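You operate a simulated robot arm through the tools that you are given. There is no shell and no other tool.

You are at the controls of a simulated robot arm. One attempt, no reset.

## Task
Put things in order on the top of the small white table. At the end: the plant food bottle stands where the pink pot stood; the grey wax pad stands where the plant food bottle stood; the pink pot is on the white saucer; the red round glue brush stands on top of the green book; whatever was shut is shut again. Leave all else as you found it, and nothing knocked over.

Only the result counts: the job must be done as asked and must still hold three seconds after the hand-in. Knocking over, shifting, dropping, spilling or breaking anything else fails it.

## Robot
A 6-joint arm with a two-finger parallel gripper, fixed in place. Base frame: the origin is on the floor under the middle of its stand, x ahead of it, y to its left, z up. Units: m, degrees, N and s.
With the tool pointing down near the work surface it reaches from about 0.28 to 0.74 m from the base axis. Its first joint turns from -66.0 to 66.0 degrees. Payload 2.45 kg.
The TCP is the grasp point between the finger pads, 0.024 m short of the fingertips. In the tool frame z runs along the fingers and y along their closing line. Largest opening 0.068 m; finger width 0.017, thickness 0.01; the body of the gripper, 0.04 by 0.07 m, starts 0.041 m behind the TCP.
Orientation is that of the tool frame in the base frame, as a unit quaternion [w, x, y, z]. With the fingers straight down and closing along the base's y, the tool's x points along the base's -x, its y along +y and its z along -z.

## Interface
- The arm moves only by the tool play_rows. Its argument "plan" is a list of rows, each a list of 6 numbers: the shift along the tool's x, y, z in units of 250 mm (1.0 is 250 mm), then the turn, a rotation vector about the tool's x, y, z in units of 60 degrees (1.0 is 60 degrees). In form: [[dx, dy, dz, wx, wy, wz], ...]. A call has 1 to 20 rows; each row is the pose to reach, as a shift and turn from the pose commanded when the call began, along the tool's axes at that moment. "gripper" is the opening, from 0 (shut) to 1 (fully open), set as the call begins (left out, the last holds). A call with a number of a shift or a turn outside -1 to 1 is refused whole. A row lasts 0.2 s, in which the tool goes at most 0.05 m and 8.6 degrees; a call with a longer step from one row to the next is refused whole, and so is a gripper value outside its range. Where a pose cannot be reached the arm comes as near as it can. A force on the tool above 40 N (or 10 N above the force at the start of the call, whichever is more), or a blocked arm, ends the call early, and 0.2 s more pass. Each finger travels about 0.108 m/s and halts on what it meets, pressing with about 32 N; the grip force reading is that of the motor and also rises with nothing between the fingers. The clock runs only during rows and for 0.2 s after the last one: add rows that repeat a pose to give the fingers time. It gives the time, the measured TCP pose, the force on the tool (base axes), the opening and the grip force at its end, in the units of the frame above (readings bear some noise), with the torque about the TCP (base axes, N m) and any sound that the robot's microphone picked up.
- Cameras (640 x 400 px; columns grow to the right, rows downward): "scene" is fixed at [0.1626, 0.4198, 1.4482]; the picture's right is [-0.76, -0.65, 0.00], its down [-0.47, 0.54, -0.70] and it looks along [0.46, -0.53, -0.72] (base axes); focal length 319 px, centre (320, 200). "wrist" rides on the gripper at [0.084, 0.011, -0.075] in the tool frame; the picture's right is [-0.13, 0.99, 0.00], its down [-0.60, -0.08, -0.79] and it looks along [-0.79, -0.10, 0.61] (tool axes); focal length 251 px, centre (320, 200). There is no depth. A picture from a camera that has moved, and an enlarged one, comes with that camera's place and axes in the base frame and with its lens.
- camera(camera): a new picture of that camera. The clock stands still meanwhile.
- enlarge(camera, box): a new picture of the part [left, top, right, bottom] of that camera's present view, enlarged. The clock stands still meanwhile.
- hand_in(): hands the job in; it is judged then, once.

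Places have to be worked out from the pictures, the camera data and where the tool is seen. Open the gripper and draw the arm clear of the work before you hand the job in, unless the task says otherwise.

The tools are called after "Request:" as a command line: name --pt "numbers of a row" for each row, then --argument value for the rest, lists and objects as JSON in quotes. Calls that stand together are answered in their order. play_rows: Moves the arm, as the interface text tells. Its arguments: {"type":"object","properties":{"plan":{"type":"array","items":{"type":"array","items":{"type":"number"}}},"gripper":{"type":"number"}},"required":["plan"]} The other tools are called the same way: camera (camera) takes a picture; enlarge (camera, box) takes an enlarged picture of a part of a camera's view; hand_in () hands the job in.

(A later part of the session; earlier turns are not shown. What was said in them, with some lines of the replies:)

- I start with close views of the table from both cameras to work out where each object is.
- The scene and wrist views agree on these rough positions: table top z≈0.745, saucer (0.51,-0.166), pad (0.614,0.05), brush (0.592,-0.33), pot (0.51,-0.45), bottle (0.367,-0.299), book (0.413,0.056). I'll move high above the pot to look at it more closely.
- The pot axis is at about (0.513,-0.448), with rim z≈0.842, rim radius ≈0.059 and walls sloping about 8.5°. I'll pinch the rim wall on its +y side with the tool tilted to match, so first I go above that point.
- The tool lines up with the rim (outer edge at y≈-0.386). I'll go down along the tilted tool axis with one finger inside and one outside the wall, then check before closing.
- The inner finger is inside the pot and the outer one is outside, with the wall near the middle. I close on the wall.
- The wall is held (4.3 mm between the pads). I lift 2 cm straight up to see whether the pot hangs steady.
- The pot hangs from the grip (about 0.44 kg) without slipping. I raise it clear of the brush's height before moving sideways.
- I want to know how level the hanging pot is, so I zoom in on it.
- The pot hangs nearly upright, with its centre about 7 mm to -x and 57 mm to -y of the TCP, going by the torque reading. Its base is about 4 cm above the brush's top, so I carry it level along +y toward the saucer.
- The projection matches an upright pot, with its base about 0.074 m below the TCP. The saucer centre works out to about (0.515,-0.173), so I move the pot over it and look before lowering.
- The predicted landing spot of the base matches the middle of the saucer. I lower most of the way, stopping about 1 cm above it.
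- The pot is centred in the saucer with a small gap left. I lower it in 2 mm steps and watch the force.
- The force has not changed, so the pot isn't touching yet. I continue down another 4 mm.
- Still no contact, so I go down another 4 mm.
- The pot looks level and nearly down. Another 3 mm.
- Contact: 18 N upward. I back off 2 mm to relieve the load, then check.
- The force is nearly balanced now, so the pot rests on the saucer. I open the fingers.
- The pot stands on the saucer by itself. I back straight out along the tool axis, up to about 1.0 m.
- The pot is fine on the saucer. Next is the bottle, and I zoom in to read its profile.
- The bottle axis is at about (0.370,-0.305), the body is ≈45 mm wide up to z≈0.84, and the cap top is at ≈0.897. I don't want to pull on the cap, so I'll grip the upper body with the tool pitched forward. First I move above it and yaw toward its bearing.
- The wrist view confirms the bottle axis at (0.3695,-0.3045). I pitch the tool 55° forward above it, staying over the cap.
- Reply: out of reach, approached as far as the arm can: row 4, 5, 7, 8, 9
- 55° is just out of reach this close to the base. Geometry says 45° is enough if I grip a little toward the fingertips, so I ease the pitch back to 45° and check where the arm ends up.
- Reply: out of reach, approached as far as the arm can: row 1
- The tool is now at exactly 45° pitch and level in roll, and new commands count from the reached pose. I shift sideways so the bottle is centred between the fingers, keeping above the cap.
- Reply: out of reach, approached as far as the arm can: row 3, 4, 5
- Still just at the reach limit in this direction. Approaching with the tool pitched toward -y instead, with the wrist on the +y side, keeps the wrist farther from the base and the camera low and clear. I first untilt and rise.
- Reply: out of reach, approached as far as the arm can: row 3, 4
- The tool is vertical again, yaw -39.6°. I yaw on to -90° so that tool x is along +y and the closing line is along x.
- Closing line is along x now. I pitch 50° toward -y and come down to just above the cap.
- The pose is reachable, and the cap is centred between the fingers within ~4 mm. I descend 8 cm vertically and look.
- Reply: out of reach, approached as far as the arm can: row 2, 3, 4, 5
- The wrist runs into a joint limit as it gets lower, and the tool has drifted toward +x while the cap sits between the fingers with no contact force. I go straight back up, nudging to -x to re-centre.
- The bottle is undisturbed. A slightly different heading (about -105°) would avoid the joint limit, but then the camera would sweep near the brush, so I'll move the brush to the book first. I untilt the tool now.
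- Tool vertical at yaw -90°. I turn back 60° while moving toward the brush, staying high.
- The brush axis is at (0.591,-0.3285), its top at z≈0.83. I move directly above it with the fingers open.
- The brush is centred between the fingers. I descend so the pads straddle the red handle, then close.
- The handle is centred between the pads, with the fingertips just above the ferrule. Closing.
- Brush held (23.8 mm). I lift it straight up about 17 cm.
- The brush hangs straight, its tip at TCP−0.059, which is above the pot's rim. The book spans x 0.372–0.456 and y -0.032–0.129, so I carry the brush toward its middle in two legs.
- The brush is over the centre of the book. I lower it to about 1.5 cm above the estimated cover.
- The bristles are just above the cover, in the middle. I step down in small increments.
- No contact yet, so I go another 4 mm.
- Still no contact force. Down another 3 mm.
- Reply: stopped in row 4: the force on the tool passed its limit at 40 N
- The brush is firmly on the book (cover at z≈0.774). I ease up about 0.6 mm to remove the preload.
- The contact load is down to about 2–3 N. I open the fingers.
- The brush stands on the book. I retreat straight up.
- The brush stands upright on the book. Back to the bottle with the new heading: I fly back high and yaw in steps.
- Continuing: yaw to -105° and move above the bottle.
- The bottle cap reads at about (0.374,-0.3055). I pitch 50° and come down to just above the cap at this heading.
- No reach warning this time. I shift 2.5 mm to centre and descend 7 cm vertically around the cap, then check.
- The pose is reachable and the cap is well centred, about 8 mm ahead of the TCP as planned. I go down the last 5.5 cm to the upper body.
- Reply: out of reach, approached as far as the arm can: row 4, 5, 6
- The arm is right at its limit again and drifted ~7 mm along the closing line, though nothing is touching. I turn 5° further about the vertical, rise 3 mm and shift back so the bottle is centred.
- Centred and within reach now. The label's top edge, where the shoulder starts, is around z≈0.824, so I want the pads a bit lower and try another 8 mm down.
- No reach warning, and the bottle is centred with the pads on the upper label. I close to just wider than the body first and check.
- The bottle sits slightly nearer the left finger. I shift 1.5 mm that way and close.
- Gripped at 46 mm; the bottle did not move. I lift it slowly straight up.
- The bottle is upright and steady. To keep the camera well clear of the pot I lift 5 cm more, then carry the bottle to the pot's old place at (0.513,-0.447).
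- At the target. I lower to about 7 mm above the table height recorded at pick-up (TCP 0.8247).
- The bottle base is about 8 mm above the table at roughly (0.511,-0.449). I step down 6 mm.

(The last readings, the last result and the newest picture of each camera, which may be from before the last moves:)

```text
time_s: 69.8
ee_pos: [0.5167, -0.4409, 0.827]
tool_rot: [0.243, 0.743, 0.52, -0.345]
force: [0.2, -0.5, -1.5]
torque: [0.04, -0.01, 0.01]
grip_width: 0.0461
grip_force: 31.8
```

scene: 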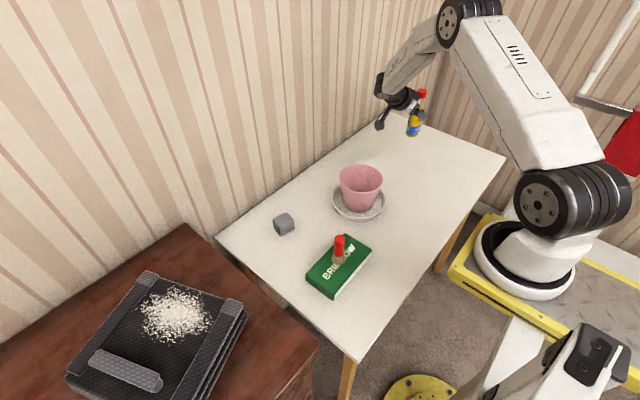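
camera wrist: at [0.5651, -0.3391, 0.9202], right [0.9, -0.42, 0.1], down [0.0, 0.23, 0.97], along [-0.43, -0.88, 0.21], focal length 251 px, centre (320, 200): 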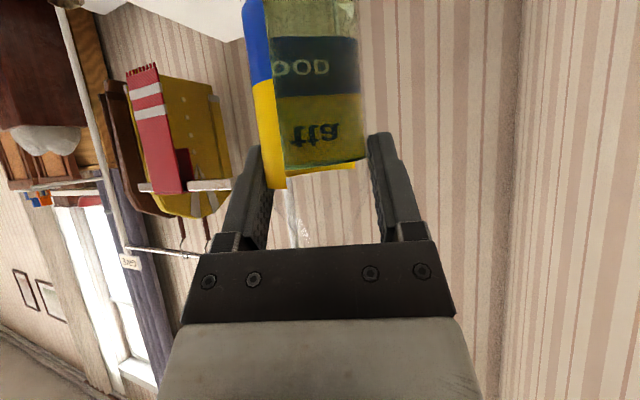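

Not touching yet. One more millimetre at a time.

Request:
play_rows --pt "0.0031 0 0.0026 0 0 0" --pt "0.0046 0 0.0038 0 0 0" --pt "0.0046 0 0.0038 0 0 0" --gripper 0

```text
time_s: 70.6
ee_pos: [0.5155, -0.4403, 0.8257]
tool_rot: [0.243, 0.742, 0.52, -0.345]
force: [0.2, 0.5, -2.6]
torque: [0.04, -0.01, 0.02]
grip_width: 0.046
grip_force: 32.2
```

Request:
play_rows --pt "0.0031 0 0.0026 0 0 0" --pt "0.0031 0 0.0026 0 0 0" --pt "0.0031 0 0.0026 0 0 0" --gripper 0

```text
time_s: 71.4
ee_pos: [0.5149, -0.442, 0.8246]
tool_rot: [0.244, 0.743, 0.52, -0.345]
force: [-1.2, -0.5, 5.0]
torque: [-0.09, 0.0, -0.01]
grip_width: 0.0457
grip_force: 31.6
```

Light contact (+5 N), so the bottle stands on the table. I open the fingers.

Request:
play_rows --pt "0 0 0 0 0 0" --pt "0 0 0 0 0 0" --pt "0 0 0 0 0 0" --gripper 1

Request:
camera --camera "wrist"

Request:
enlarge --camera "scene" --box '[350, 90, 450, 190]'

```text
time_s: 72.2
ee_pos: [0.5164, -0.4407, 0.8246]
tool_rot: [0.243, 0.743, 0.519, -0.346]
force: [-0.2, -0.5, -0.7]
torque: [0.02, -0.02, 0.01]
grip_width: 0.0678
grip_force: 0.1
```

```text
taken
camera wrist: at [0.5634, -0.34, 0.8091], right [0.9, -0.42, 0.1], down [0.0, 0.23, 0.97], along [-0.43, -0.88, 0.21], focal length 251 px, centre (320, 200)
```

wrist: 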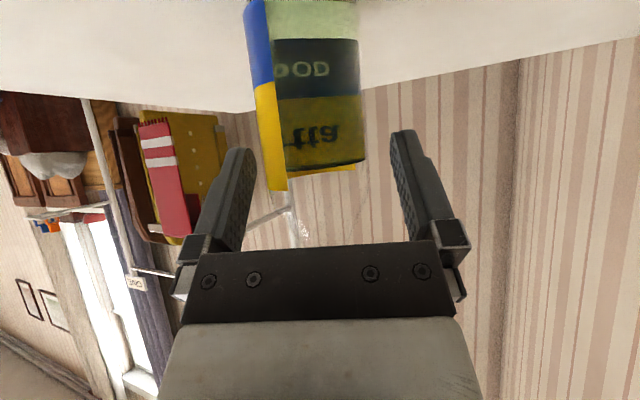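

```text
4.00 times, centred on (400, 140) of scene
camera zoom: at [0.1626, 0.4198, 1.4482], right [-0.76, -0.65, 0.0], down [-0.47, 0.54, -0.7], along [0.46, -0.53, -0.72], focal length 1274 px, centre (0, 440)
```

zoom: 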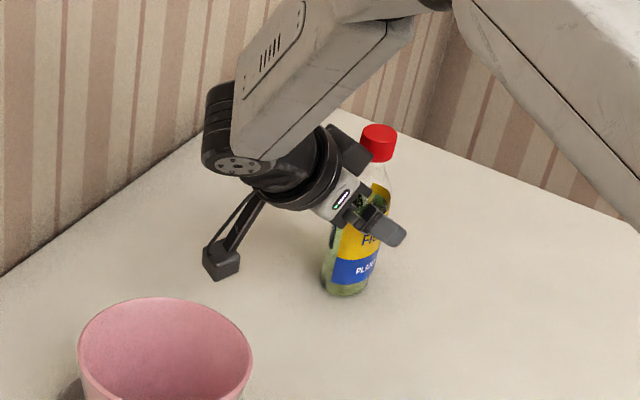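

The bottle stands on its own. I back off 6 mm and then rise vertically past the cap.

Request:
play_rows --pt "0.0154 0 -0.0184 0 0 0" --pt "-0.0765 0 -0.0956 0 0 0" --pt "-0.199 0 -0.1984 0 0 0" --pt "-0.3216 0 -0.3014 0 0 0" --pt "-0.4446 0 -0.4044 0 0 0" --pt "-0.567 0 -0.507 0 0 0" --pt "-0.567 0 -0.507 0 0 0" --gripper 1

Request:
camera --camera "scene"

Request:
enlarge --camera "scene" --box '[340, 90, 460, 210]'

```text
time_s: 73.8
ee_pos: [0.518, -0.4331, 1.0131]
tool_rot: [0.243, 0.742, 0.52, -0.347]
force: [0.0, 0.5, 0.3]
torque: [-0.03, 0.02, 0.01]
grip_width: 0.0681
grip_force: 0.0
```

```text
taken
```

scene: 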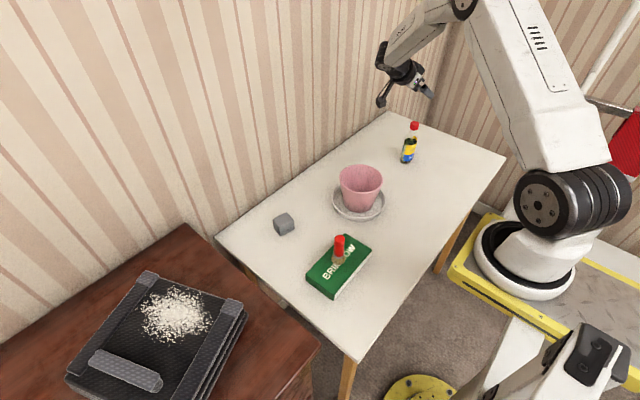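

```text
3.33 times, centred on (400, 150) of scene
camera zoom: at [0.1626, 0.4198, 1.4482], right [-0.76, -0.65, 0.0], down [-0.47, 0.54, -0.7], along [0.46, -0.53, -0.72], focal length 1062 px, centre (53, 367)
```

zoom: 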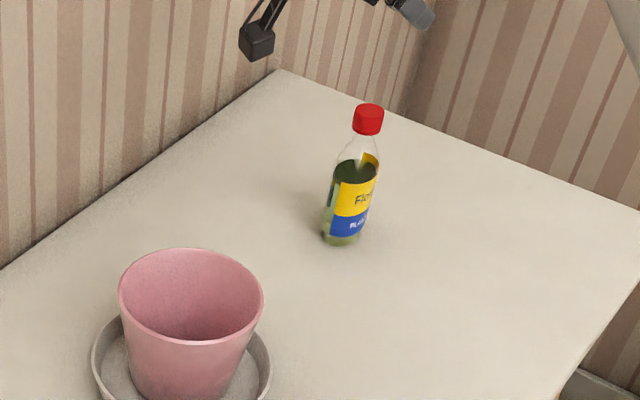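

The bottle stands where the pot was. I untilt the tool to vertical before going for the wax pad.

Request:
play_rows --pt "0 0 0 0 0.119 0" --pt "0 0 0 0 0.238 0" --pt "0 0 0 0 0.357 0" --pt "0 0 0 0 0.476 0" --pt "0 0 0 0 0.595 0" --pt "0 0 0 0 0.714 0" --pt "0 0 0 0 0.8333 0" --pt "0 0 0 0 0.8333 0" --gripper 1

```text
time_s: 75.6
ee_pos: [0.5166, -0.4343, 1.0149]
tool_rot: [0.001, 0.82, 0.573, 0.001]
force: [0.3, -0.6, -0.8]
torque: [0.0, -0.04, -0.03]
grip_width: 0.0683
grip_force: 0.1
```

Vertical at yaw -110°. I yaw back in two legs while flying high toward the pad.

Request:
play_rows --pt "0.0983 -0.0286 0.0075 0 0 -0.125" --pt "0.1966 -0.0573 0.015 0 0 -0.25" --pt "0.2949 -0.0859 0.0225 0 0 -0.375" --pt "0.3932 -0.1145 0.03 0 0 -0.5" --pt "0.4915 -0.1431 0.0375 0 0 -0.625" --pt "0.5898 -0.1718 0.045 0 0 -0.75" --pt "0.6881 -0.2 0.0525 0 0 -0.875" --pt "0.786 -0.229 0.06 0 0 -1.0" --pt "0.786 -0.229 0.06 0 0 -1.0" --gripper 1

Request:
play_rows --pt "0.09 0.0951 0 0 0 -0.0834" --pt "0.18 0.1902 0 0 0 -0.1667" --pt "0.27 0.2854 0 0 0 -0.25" --pt "0.36 0.3805 0.03 0 0 -0.3334" --pt "0.45 0.4756 0.08 0 0 -0.4167" --pt "0.54 0.5708 0.13 0 0 -0.5" --pt "0.63 0.6659 0.17 0 0 -0.5834" --pt "0.72 0.761 0.2 0 0 -0.6667" --pt "0.72 0.761 0.2 0 0 -0.6667" --gripper 1

Request:
camera --camera "wrist"

Request:
camera --camera "scene"

```text
time_s: 77.6
ee_pos: [0.5316, -0.2321, 0.9995]
tool_rot: [0.001, 0.421, 0.907, 0.0]
force: [-0.1, 1.1, 0.1]
torque: [0.0, -0.01, -0.02]
grip_width: 0.068
grip_force: 0.1
```

```text
time_s: 79.6
ee_pos: [0.5616, 0.0295, 0.9495]
tool_rot: [0.001, 0.087, 0.996, 0.001]
force: [0.3, -0.5, -0.3]
torque: [0.0, 0.0, -0.01]
grip_width: 0.0679
grip_force: 0.0
```

```text
taken
camera wrist: at [0.4795, 0.0552, 1.0249], right [0.3, 0.95, 0.0], down [0.58, -0.18, 0.79], along [0.76, -0.24, -0.61], focal length 251 px, centre (320, 200)
```

wrist: 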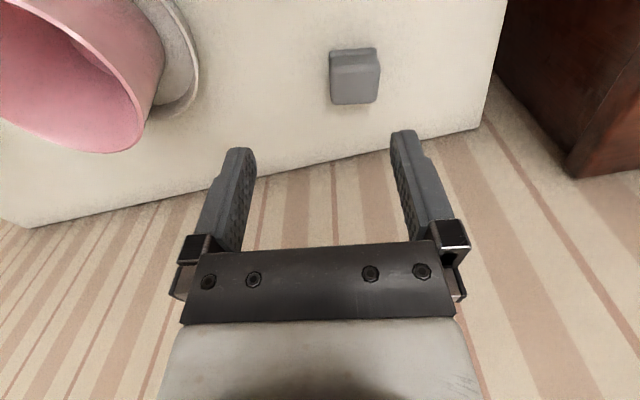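

```text
taken
```

scene: 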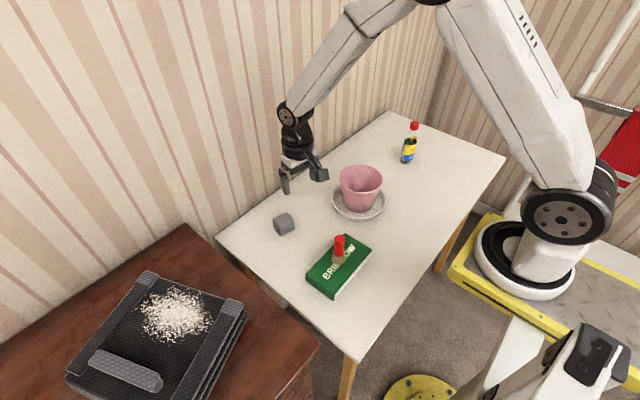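

Request:
enlarge --camera "wrist" --box '[300, 20, 420, 120]'

```text
4.00 times, centred on (360, 70) of wrist
camera zoom: at [0.4795, 0.0552, 1.0249], right [0.3, 0.95, 0.0], down [0.58, -0.18, 0.79], along [0.76, -0.24, -0.61], focal length 1006 px, centre (160, 720)
```

zoom: 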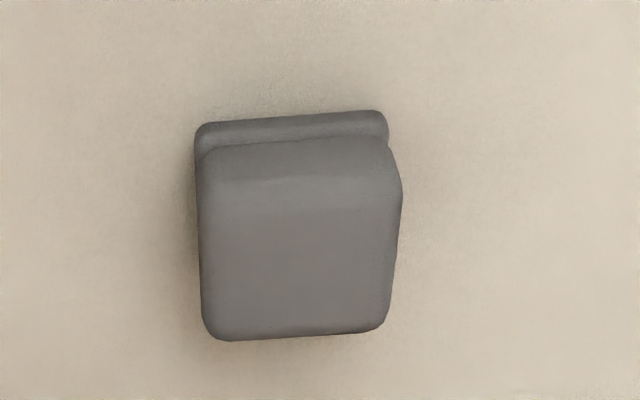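

The pad is centred at about (0.613,0.049), about 47×42 mm, yaw ≈ -13°, top z≈0.778. I move above it aligned with its sides.

Request:
play_rows --pt "-0.06 0.035 0.1 0 0 0.02" --pt "-0.12 0.07 0.2 0 0 0.04" --pt "-0.191 0.113 0.3 0 0 0.055" --pt "-0.191 0.113 0.358 0 0 0.055" --pt "-0.191 0.113 0.358 0 0 0.055" --gripper 1

Request:
camera --camera "wrist"

Request:
enlarge --camera "scene" --box '[240, 150, 340, 250]'

```text
time_s: 80.8
ee_pos: [0.6134, 0.0497, 0.8601]
tool_rot: [0.001, 0.116, 0.993, 0.0]
force: [0.2, -0.4, -0.1]
torque: [-0.01, -0.04, 0.0]
grip_width: 0.0681
grip_force: 0.0
```

```text
taken
camera wrist: at [0.5341, 0.0796, 0.9348], right [0.35, 0.94, 0.0], down [0.57, -0.22, 0.79], along [0.74, -0.28, -0.61], focal length 251 px, centre (320, 200)
```

wrist: 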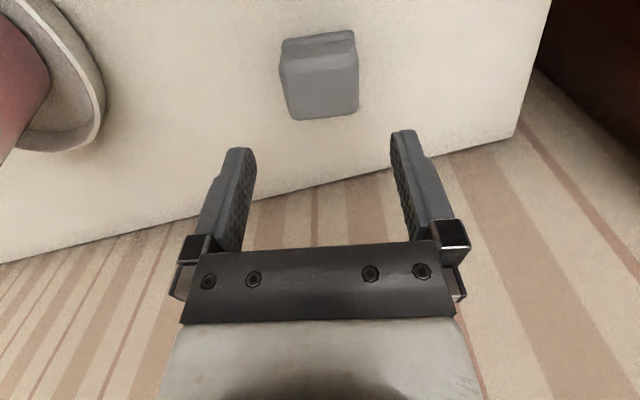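

```text
4.00 times, centred on (290, 200) of scene
camera zoom: at [0.1626, 0.4198, 1.4482], right [-0.76, -0.65, 0.0], down [-0.47, 0.54, -0.7], along [0.46, -0.53, -0.72], focal length 1274 px, centre (440, 200)
```

zoom: 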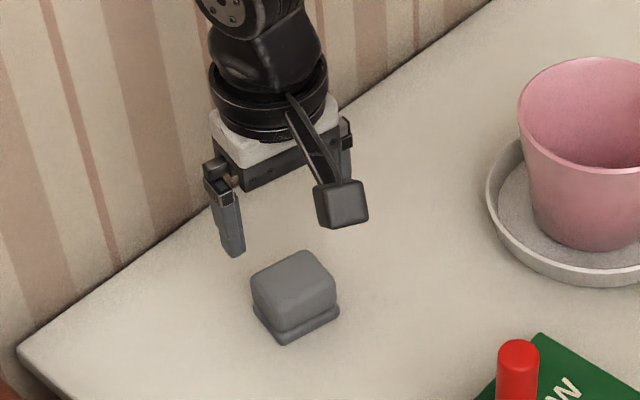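

The pad is centred between the fingers within 1 mm and aligned. I descend so the fingertips stop just above its lower lip.

Request:
play_rows --pt "0 0 0.12 0 0 0" --pt "0 0 0.22 0 0 0" --pt "0 0 0.29 0 0 0" --pt "0 0 0.316 0 0 0" --pt "0 0 0.316 0 0 0" --gripper 1

Request:
camera --camera "wrist"

Request:
enlarge --camera "scene" --box '[250, 170, 330, 250]'

```text
time_s: 82.0
ee_pos: [0.6127, 0.05, 0.7817]
tool_rot: [0.001, 0.116, 0.993, -0.001]
force: [-0.3, 0.3, 0.1]
torque: [-0.01, 0.03, 0.02]
grip_width: 0.0681
grip_force: 0.1
```

```text
taken
camera wrist: at [0.5336, 0.0793, 0.8572], right [0.35, 0.94, 0.0], down [0.57, -0.22, 0.79], along [0.74, -0.28, -0.61], focal length 251 px, centre (320, 200)
```

wrist: 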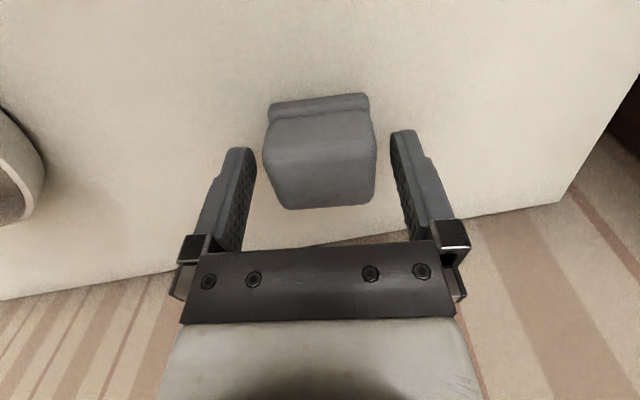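

```text
5.00 times, centred on (290, 210) of scene
camera zoom: at [0.1626, 0.4198, 1.4482], right [-0.76, -0.65, 0.0], down [-0.47, 0.54, -0.7], along [0.46, -0.53, -0.72], focal length 1593 px, centre (470, 150)
```

zoom: 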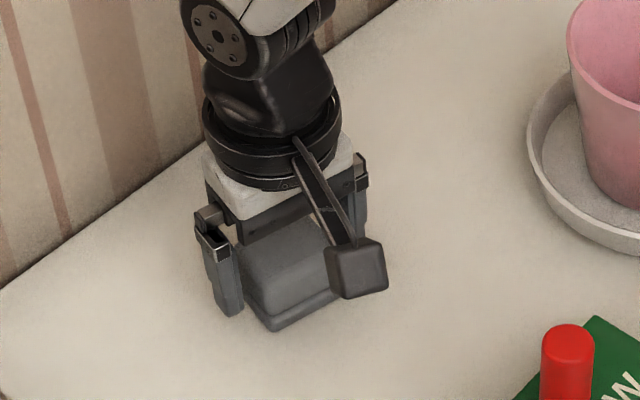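

Positioned around the block. Closing.

Request:
play_rows --pt "0 0 0 0 0 0" --pt "0 0 0 0 0 0" --pt "0 0 0 0 0 0" --pt "0 0 0 0 0 0" --gripper 0

Request:
camera --camera "wrist"

```text
time_s: 83.0
ee_pos: [0.6134, 0.0499, 0.7804]
tool_rot: [0.001, 0.115, 0.993, 0.0]
force: [0.2, 0.1, -0.6]
torque: [-0.03, -0.02, 0.0]
grip_width: 0.0494
grip_force: 32.1
```

```text
taken
camera wrist: at [0.5335, 0.0793, 0.8574], right [0.35, 0.94, 0.0], down [0.57, -0.22, 0.79], along [0.74, -0.28, -0.61], focal length 251 px, centre (320, 200)
```

wrist: 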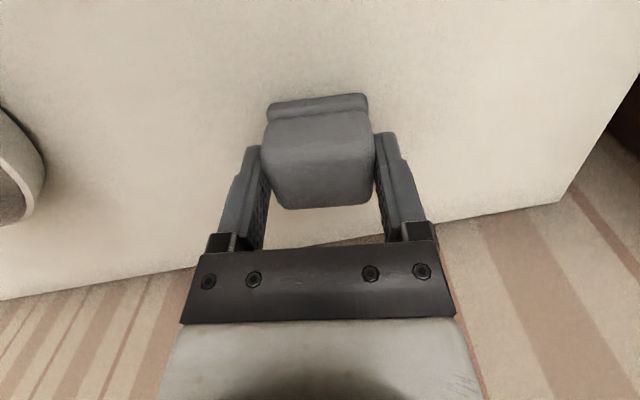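

Gripped (49 mm). I lift 3 cm and check that the whole pad comes up in one piece.

Request:
play_rows --pt "0 0 -0.02 0 0 0" --pt "0 0 -0.06 0 0 0" --pt "0 0 -0.12 0 0 0" --pt "0 0 -0.12 0 0 0" --gripper 0

Request:
camera --camera "wrist"

Request:
enlarge --camera "scene" --box '[250, 150, 330, 240]'

```text
time_s: 84.0
ee_pos: [0.6136, 0.0499, 0.8108]
tool_rot: [0.001, 0.116, 0.993, 0.001]
force: [-0.5, -0.3, -0.8]
torque: [0.0, -0.01, 0.04]
grip_width: 0.049
grip_force: 31.9
```

```text
taken
camera wrist: at [0.5334, 0.0792, 0.8871], right [0.35, 0.94, 0.0], down [0.57, -0.22, 0.79], along [0.74, -0.28, -0.61], focal length 251 px, centre (320, 200)
```

wrist: 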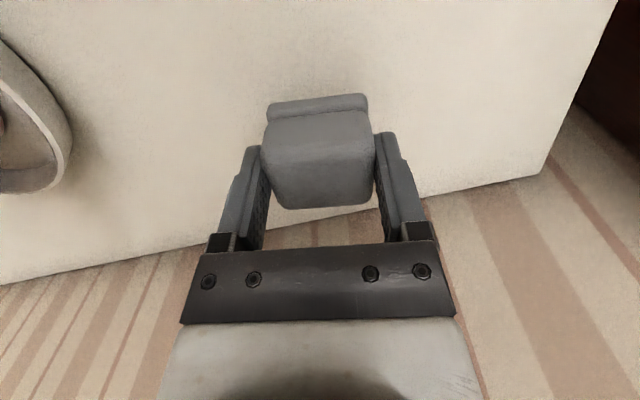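

```text
4.44 times, centred on (290, 195) of scene
camera zoom: at [0.1626, 0.4198, 1.4482], right [-0.76, -0.65, 0.0], down [-0.47, 0.54, -0.7], along [0.46, -0.53, -0.72], focal length 1416 px, centre (453, 222)
```

zoom: 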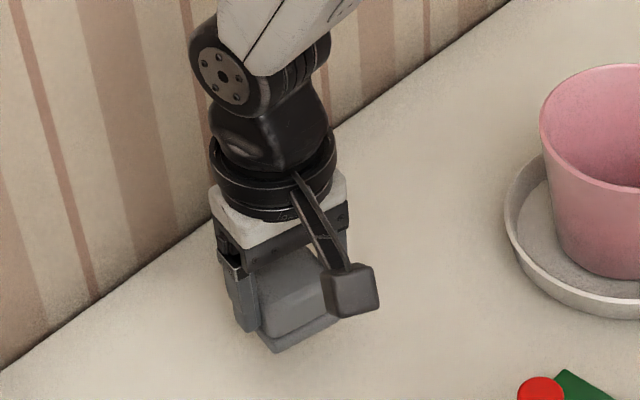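

The pad came up whole. I raise it well above the pot and the brush on the book.

Request:
play_rows --pt "0 0 -0.15 0 0 0" --pt "0 0 -0.3 0 0 0" --pt "0 0 -0.45 0 0 0" --pt "0 0 -0.6 0 0 0" --pt "0 0 -0.6 0 0 0" --gripper 0

Request:
play_rows --pt "0.05 -0.134 0 0 0 0" --pt "0.1 -0.268 0 0 0 0" --pt "0.151 -0.402 0 0 0 0" --pt "0.201 -0.535 0 0 0 0" --pt "0.252 -0.669 0 0 0 0" --pt "0.302 -0.803 0 0 0 0" --pt "0.302 -0.803 0 0 0 0" --gripper 0

Request:
play_rows --pt "0.05 -0.134 0 0 0 0" --pt "0.1 -0.268 0 0 0 0" --pt "0.151 -0.402 0 0 0 0" --pt "0.201 -0.535 0 0 0 0" --pt "0.252 -0.669 0 0 0 0" --pt "0.302 -0.803 0 0 0 0" --pt "0.302 -0.803 0 0 0 0" --gripper 0

Request:
camera --camera "wrist"

Request:
camera --camera "scene"

```text
time_s: 85.2
ee_pos: [0.6111, 0.0488, 0.9587]
tool_rot: [0.0, 0.116, 0.993, 0.0]
force: [-0.7, -0.2, -0.1]
torque: [0.01, 0.04, 0.01]
grip_width: 0.0495
grip_force: 32.5
```

```text
time_s: 86.8
ee_pos: [0.4925, -0.1282, 0.9596]
tool_rot: [0.001, 0.115, 0.993, -0.001]
force: [0.6, 0.2, -0.5]
torque: [0.05, 0.0, 0.02]
grip_width: 0.0492
grip_force: 32.2
```

```text
time_s: 88.4
ee_pos: [0.3714, -0.3084, 0.9593]
tool_rot: [0.001, 0.115, 0.993, 0.0]
force: [0.3, 0.5, -1.0]
torque: [0.0, 0.0, 0.01]
grip_width: 0.0495
grip_force: 31.7
```

```text
taken
camera wrist: at [0.2923, -0.2779, 1.0354], right [0.35, 0.94, 0.0], down [0.57, -0.21, 0.79], along [0.74, -0.28, -0.61], focal length 251 px, centre (320, 200)
```

wrist: 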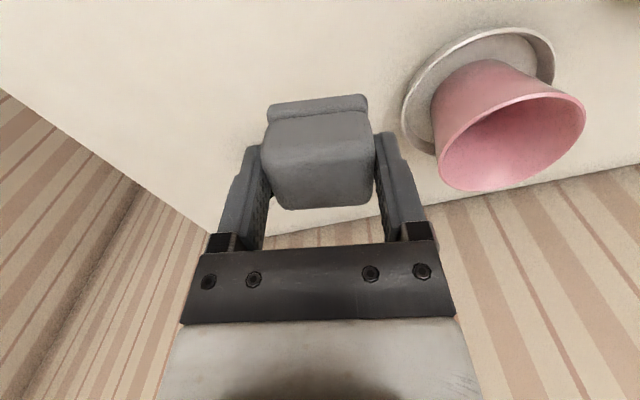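

```text
taken
```

scene: 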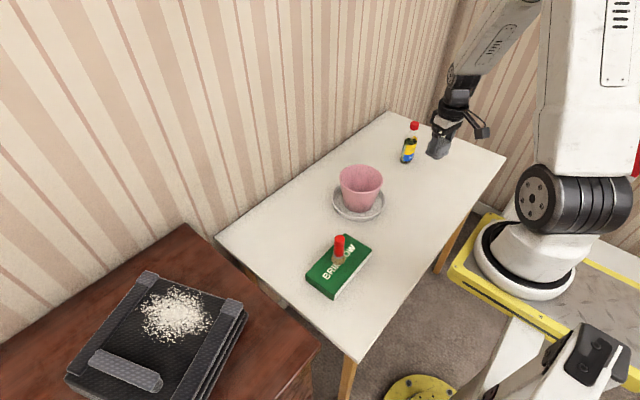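

The pad is above the bottle's old spot at (0.373,-0.307). I lower to about 1 cm above the table.

Request:
play_rows --pt "0 0 0.18 0 0 0" --pt "0 0 0.36 0 0 0" --pt "0 0 0.52 0 0 0" --pt "0 0 0.62 0 0 0" --pt "0 0 0.672 0 0 0" --pt "0 0 0.672 0 0 0" --gripper 0

Request:
enlarge --camera "scene" --box '[370, 120, 490, 220]'

```text
time_s: 89.8
ee_pos: [0.3749, -0.3067, 0.7928]
tool_rot: [0.001, 0.117, 0.993, 0.0]
force: [0.7, -0.4, -0.1]
torque: [0.02, -0.01, 0.02]
grip_width: 0.0495
grip_force: 32.0
```

```text
4.00 times, centred on (430, 170) of scene
camera zoom: at [0.1626, 0.4198, 1.4482], right [-0.76, -0.65, 0.0], down [-0.47, 0.54, -0.7], along [0.46, -0.53, -0.72], focal length 1274 px, centre (-120, 320)
```

zoom: 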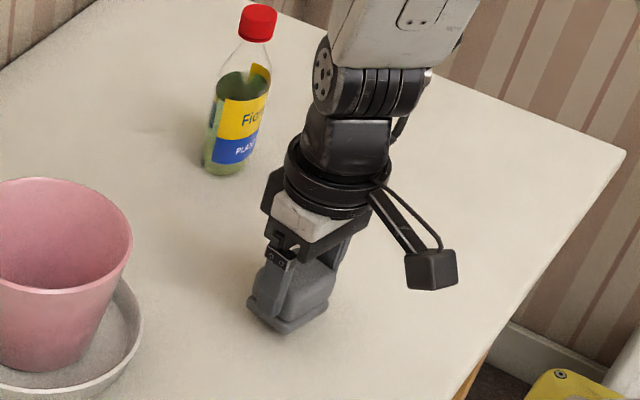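

About 1 cm to go. I step down 9 mm slowly.

Request:
play_rows --pt "0 0 0.012 0 0 0" --pt "0 0 0.024 0 0 0" --pt "0 0 0.036 0 0 0" --pt "0 0 0.036 0 0 0" --gripper 0

```text
time_s: 90.8
ee_pos: [0.3749, -0.3081, 0.7841]
tool_rot: [0.001, 0.116, 0.993, 0.0]
force: [-0.7, -0.4, -0.5]
torque: [0.0, 0.01, -0.02]
grip_width: 0.0493
grip_force: 31.9
```

Request:
play_rows --pt "0 0 0.004 0 0 0" --pt "0 0 0.008 0 0 0" --pt "0 0 0.008 0 0 0" --gripper 0

```text
time_s: 91.6
ee_pos: [0.3739, -0.3075, 0.7822]
tool_rot: [0.001, 0.115, 0.993, 0.0]
force: [-0.4, 2.2, 5.3]
torque: [-0.01, 0.03, 0.0]
grip_width: 0.0492
grip_force: 32.3
```

Contact at +5 N, so the pad rests on the table. I open the fingers.

Request:
play_rows --pt "0 0 0 0 0 0" --pt "0 0 0 0 0 0" --pt "0 0 0 0 0 0" --gripper 1

Request:
camera --camera "wrist"

```text
time_s: 92.4
ee_pos: [0.3742, -0.3064, 0.7809]
tool_rot: [0.001, 0.116, 0.993, 0.0]
force: [0.0, -0.1, 0.1]
torque: [0.0, -0.01, 0.0]
grip_width: 0.0683
grip_force: 0.1
```

```text
taken
camera wrist: at [0.2944, -0.2774, 0.8571], right [0.35, 0.94, 0.0], down [0.57, -0.22, 0.79], along [0.74, -0.28, -0.61], focal length 251 px, centre (320, 200)
```

wrist: 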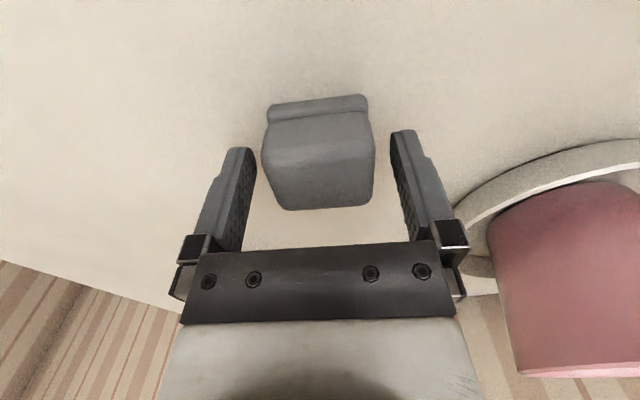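

The pad is free and stands in place. I rise straight up and move the arm clear, back toward its start pose.

Request:
play_rows --pt "0 0 -0.08 0 0 0" --pt "0 0 -0.22 0 0 0" --pt "0 0 -0.4 0 0 0" --pt "0 0 -0.58 0 0 0" --pt "0 0 -0.76 0 0 0" --pt "0 0 -0.94 0 0 0" --pt "0 0 -0.98 0 0 0" --gripper 1

Request:
camera --camera "scene"

Request:
enlarge --camera "scene" --box '[340, 110, 500, 230]'

Request:
enlarge --camera "scene" --box '[280, 150, 400, 300]'

```text
time_s: 94.0
ee_pos: [0.3717, -0.3103, 1.0258]
tool_rot: [0.001, 0.115, 0.993, 0.0]
force: [0.0, -0.4, -0.1]
torque: [0.01, 0.02, 0.0]
grip_width: 0.068
grip_force: 0.0
```

```text
taken
```

scene: 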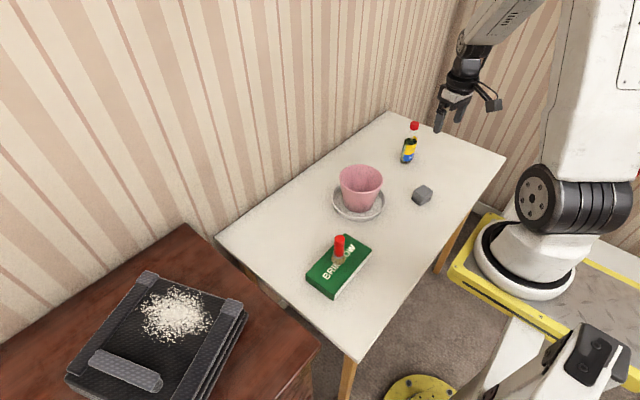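

```text
3.33 times, centred on (420, 170) of scene
camera zoom: at [0.1626, 0.4198, 1.4482], right [-0.76, -0.65, 0.0], down [-0.47, 0.54, -0.7], along [0.46, -0.53, -0.72], focal length 1062 px, centre (-13, 300)
```

zoom: 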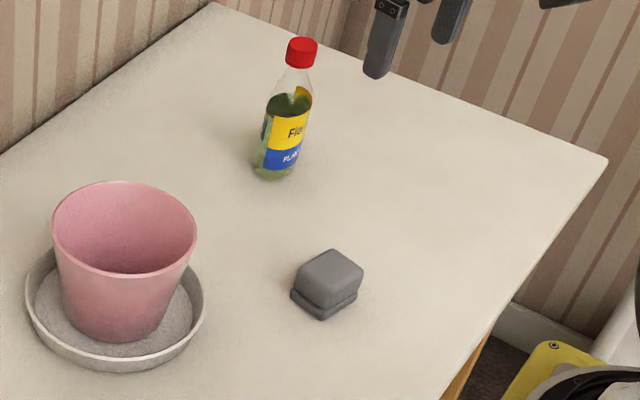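

```text
2.67 times, centred on (340, 225) of scene
camera zoom: at [0.1626, 0.4198, 1.4482], right [-0.76, -0.65, 0.0], down [-0.47, 0.54, -0.7], along [0.46, -0.53, -0.72], focal length 850 px, centre (267, 133)
```

zoom: 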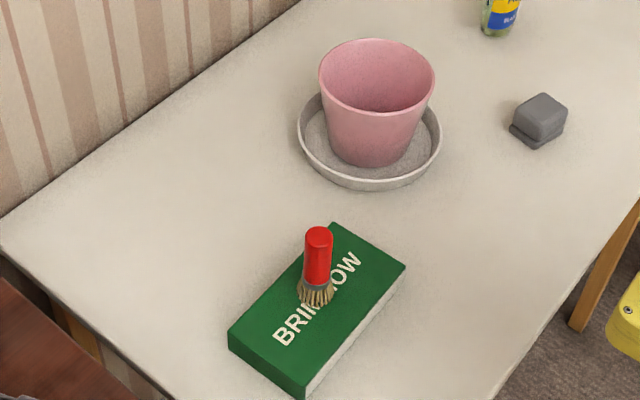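

Everything is in place: bottle at the pot's old spot, pad at the bottle's old spot, pot on the saucer, and the brush upright on the book. The book and saucer have not moved. I return the arm near its start pose.

Request:
play_rows --pt "0.079 0.065 -0.022 0 0 -0.055" --pt "0.158 0.131 -0.044 0 0 -0.11" --pt "0.238 0.196 -0.066 0 0 -0.165" --pt "0.317 0.262 -0.088 0 0 -0.222" --pt "0.317 0.262 -0.088 0 0 -0.222" --pt "0.317 0.262 -0.088 0 0 -0.222" --pt "0.317 0.262 -0.088 0 0 -0.222" --gripper 1

Request:
camera --camera "scene"

Request:
camera --camera "wrist"

```text
time_s: 95.6
ee_pos: [0.3101, -0.2256, 1.0467]
tool_rot: [0.002, -0.001, 1.0, 0.001]
force: [-0.1, 0.2, 0.4]
torque: [-0.01, -0.01, -0.01]
grip_width: 0.0678
grip_force: 0.1
```

```text
taken
```

scene: 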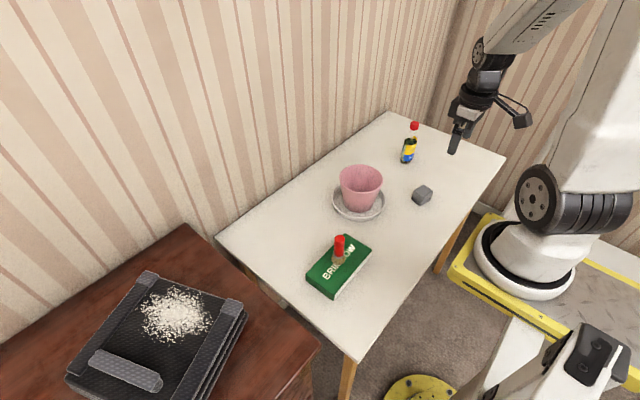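

```text
taken
camera wrist: at [0.2259, -0.2151, 1.1224], right [0.13, 0.99, 0.0], down [0.6, -0.08, 0.79], along [0.79, -0.1, -0.61], focal length 251 px, centre (320, 200)
```

wrist: 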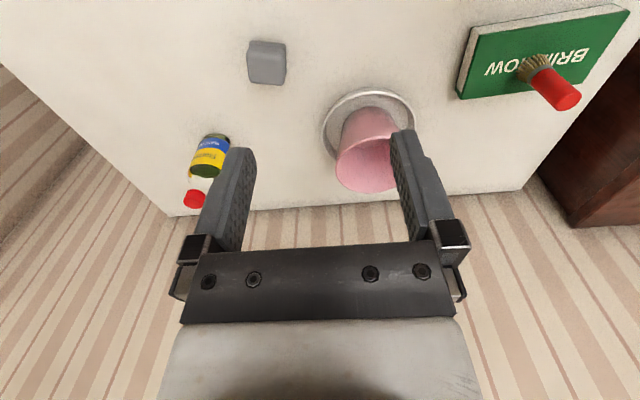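

Seen from the start pose, both cameras show all objects upright and at their targets, the gripper is open, and the arm is clear of the work. I hand in.

Request:
hand_in

```text
The job is handed in.
```

I moved all four objects as asked and handed the job in. The last pictures show everything upright and in place; the verdict hasn't come back.

- **Plant food bottle:** stands where the pink pot stood, within about a centimetre by my measurements. I gripped it by the body rather than the cap, so the cap stayed on.
- **Grey wax pad:** stands where the bottle stood, within about half a centimetre.
- **Pink pot:** sits in the middle of the white saucer. The saucer did not shift.
- **Red glue brush:** stands upright on the middle of the green book. The book did not shift.

On the way down, the brush pressed the book at just over the 40 N limit and the move stopped. I eased off before letting go, and neither the brush nor the book moved.

I opened nothing, so whatever was shut is still shut. The gripper is open and the arm is back at its starting pose, clear of the table.
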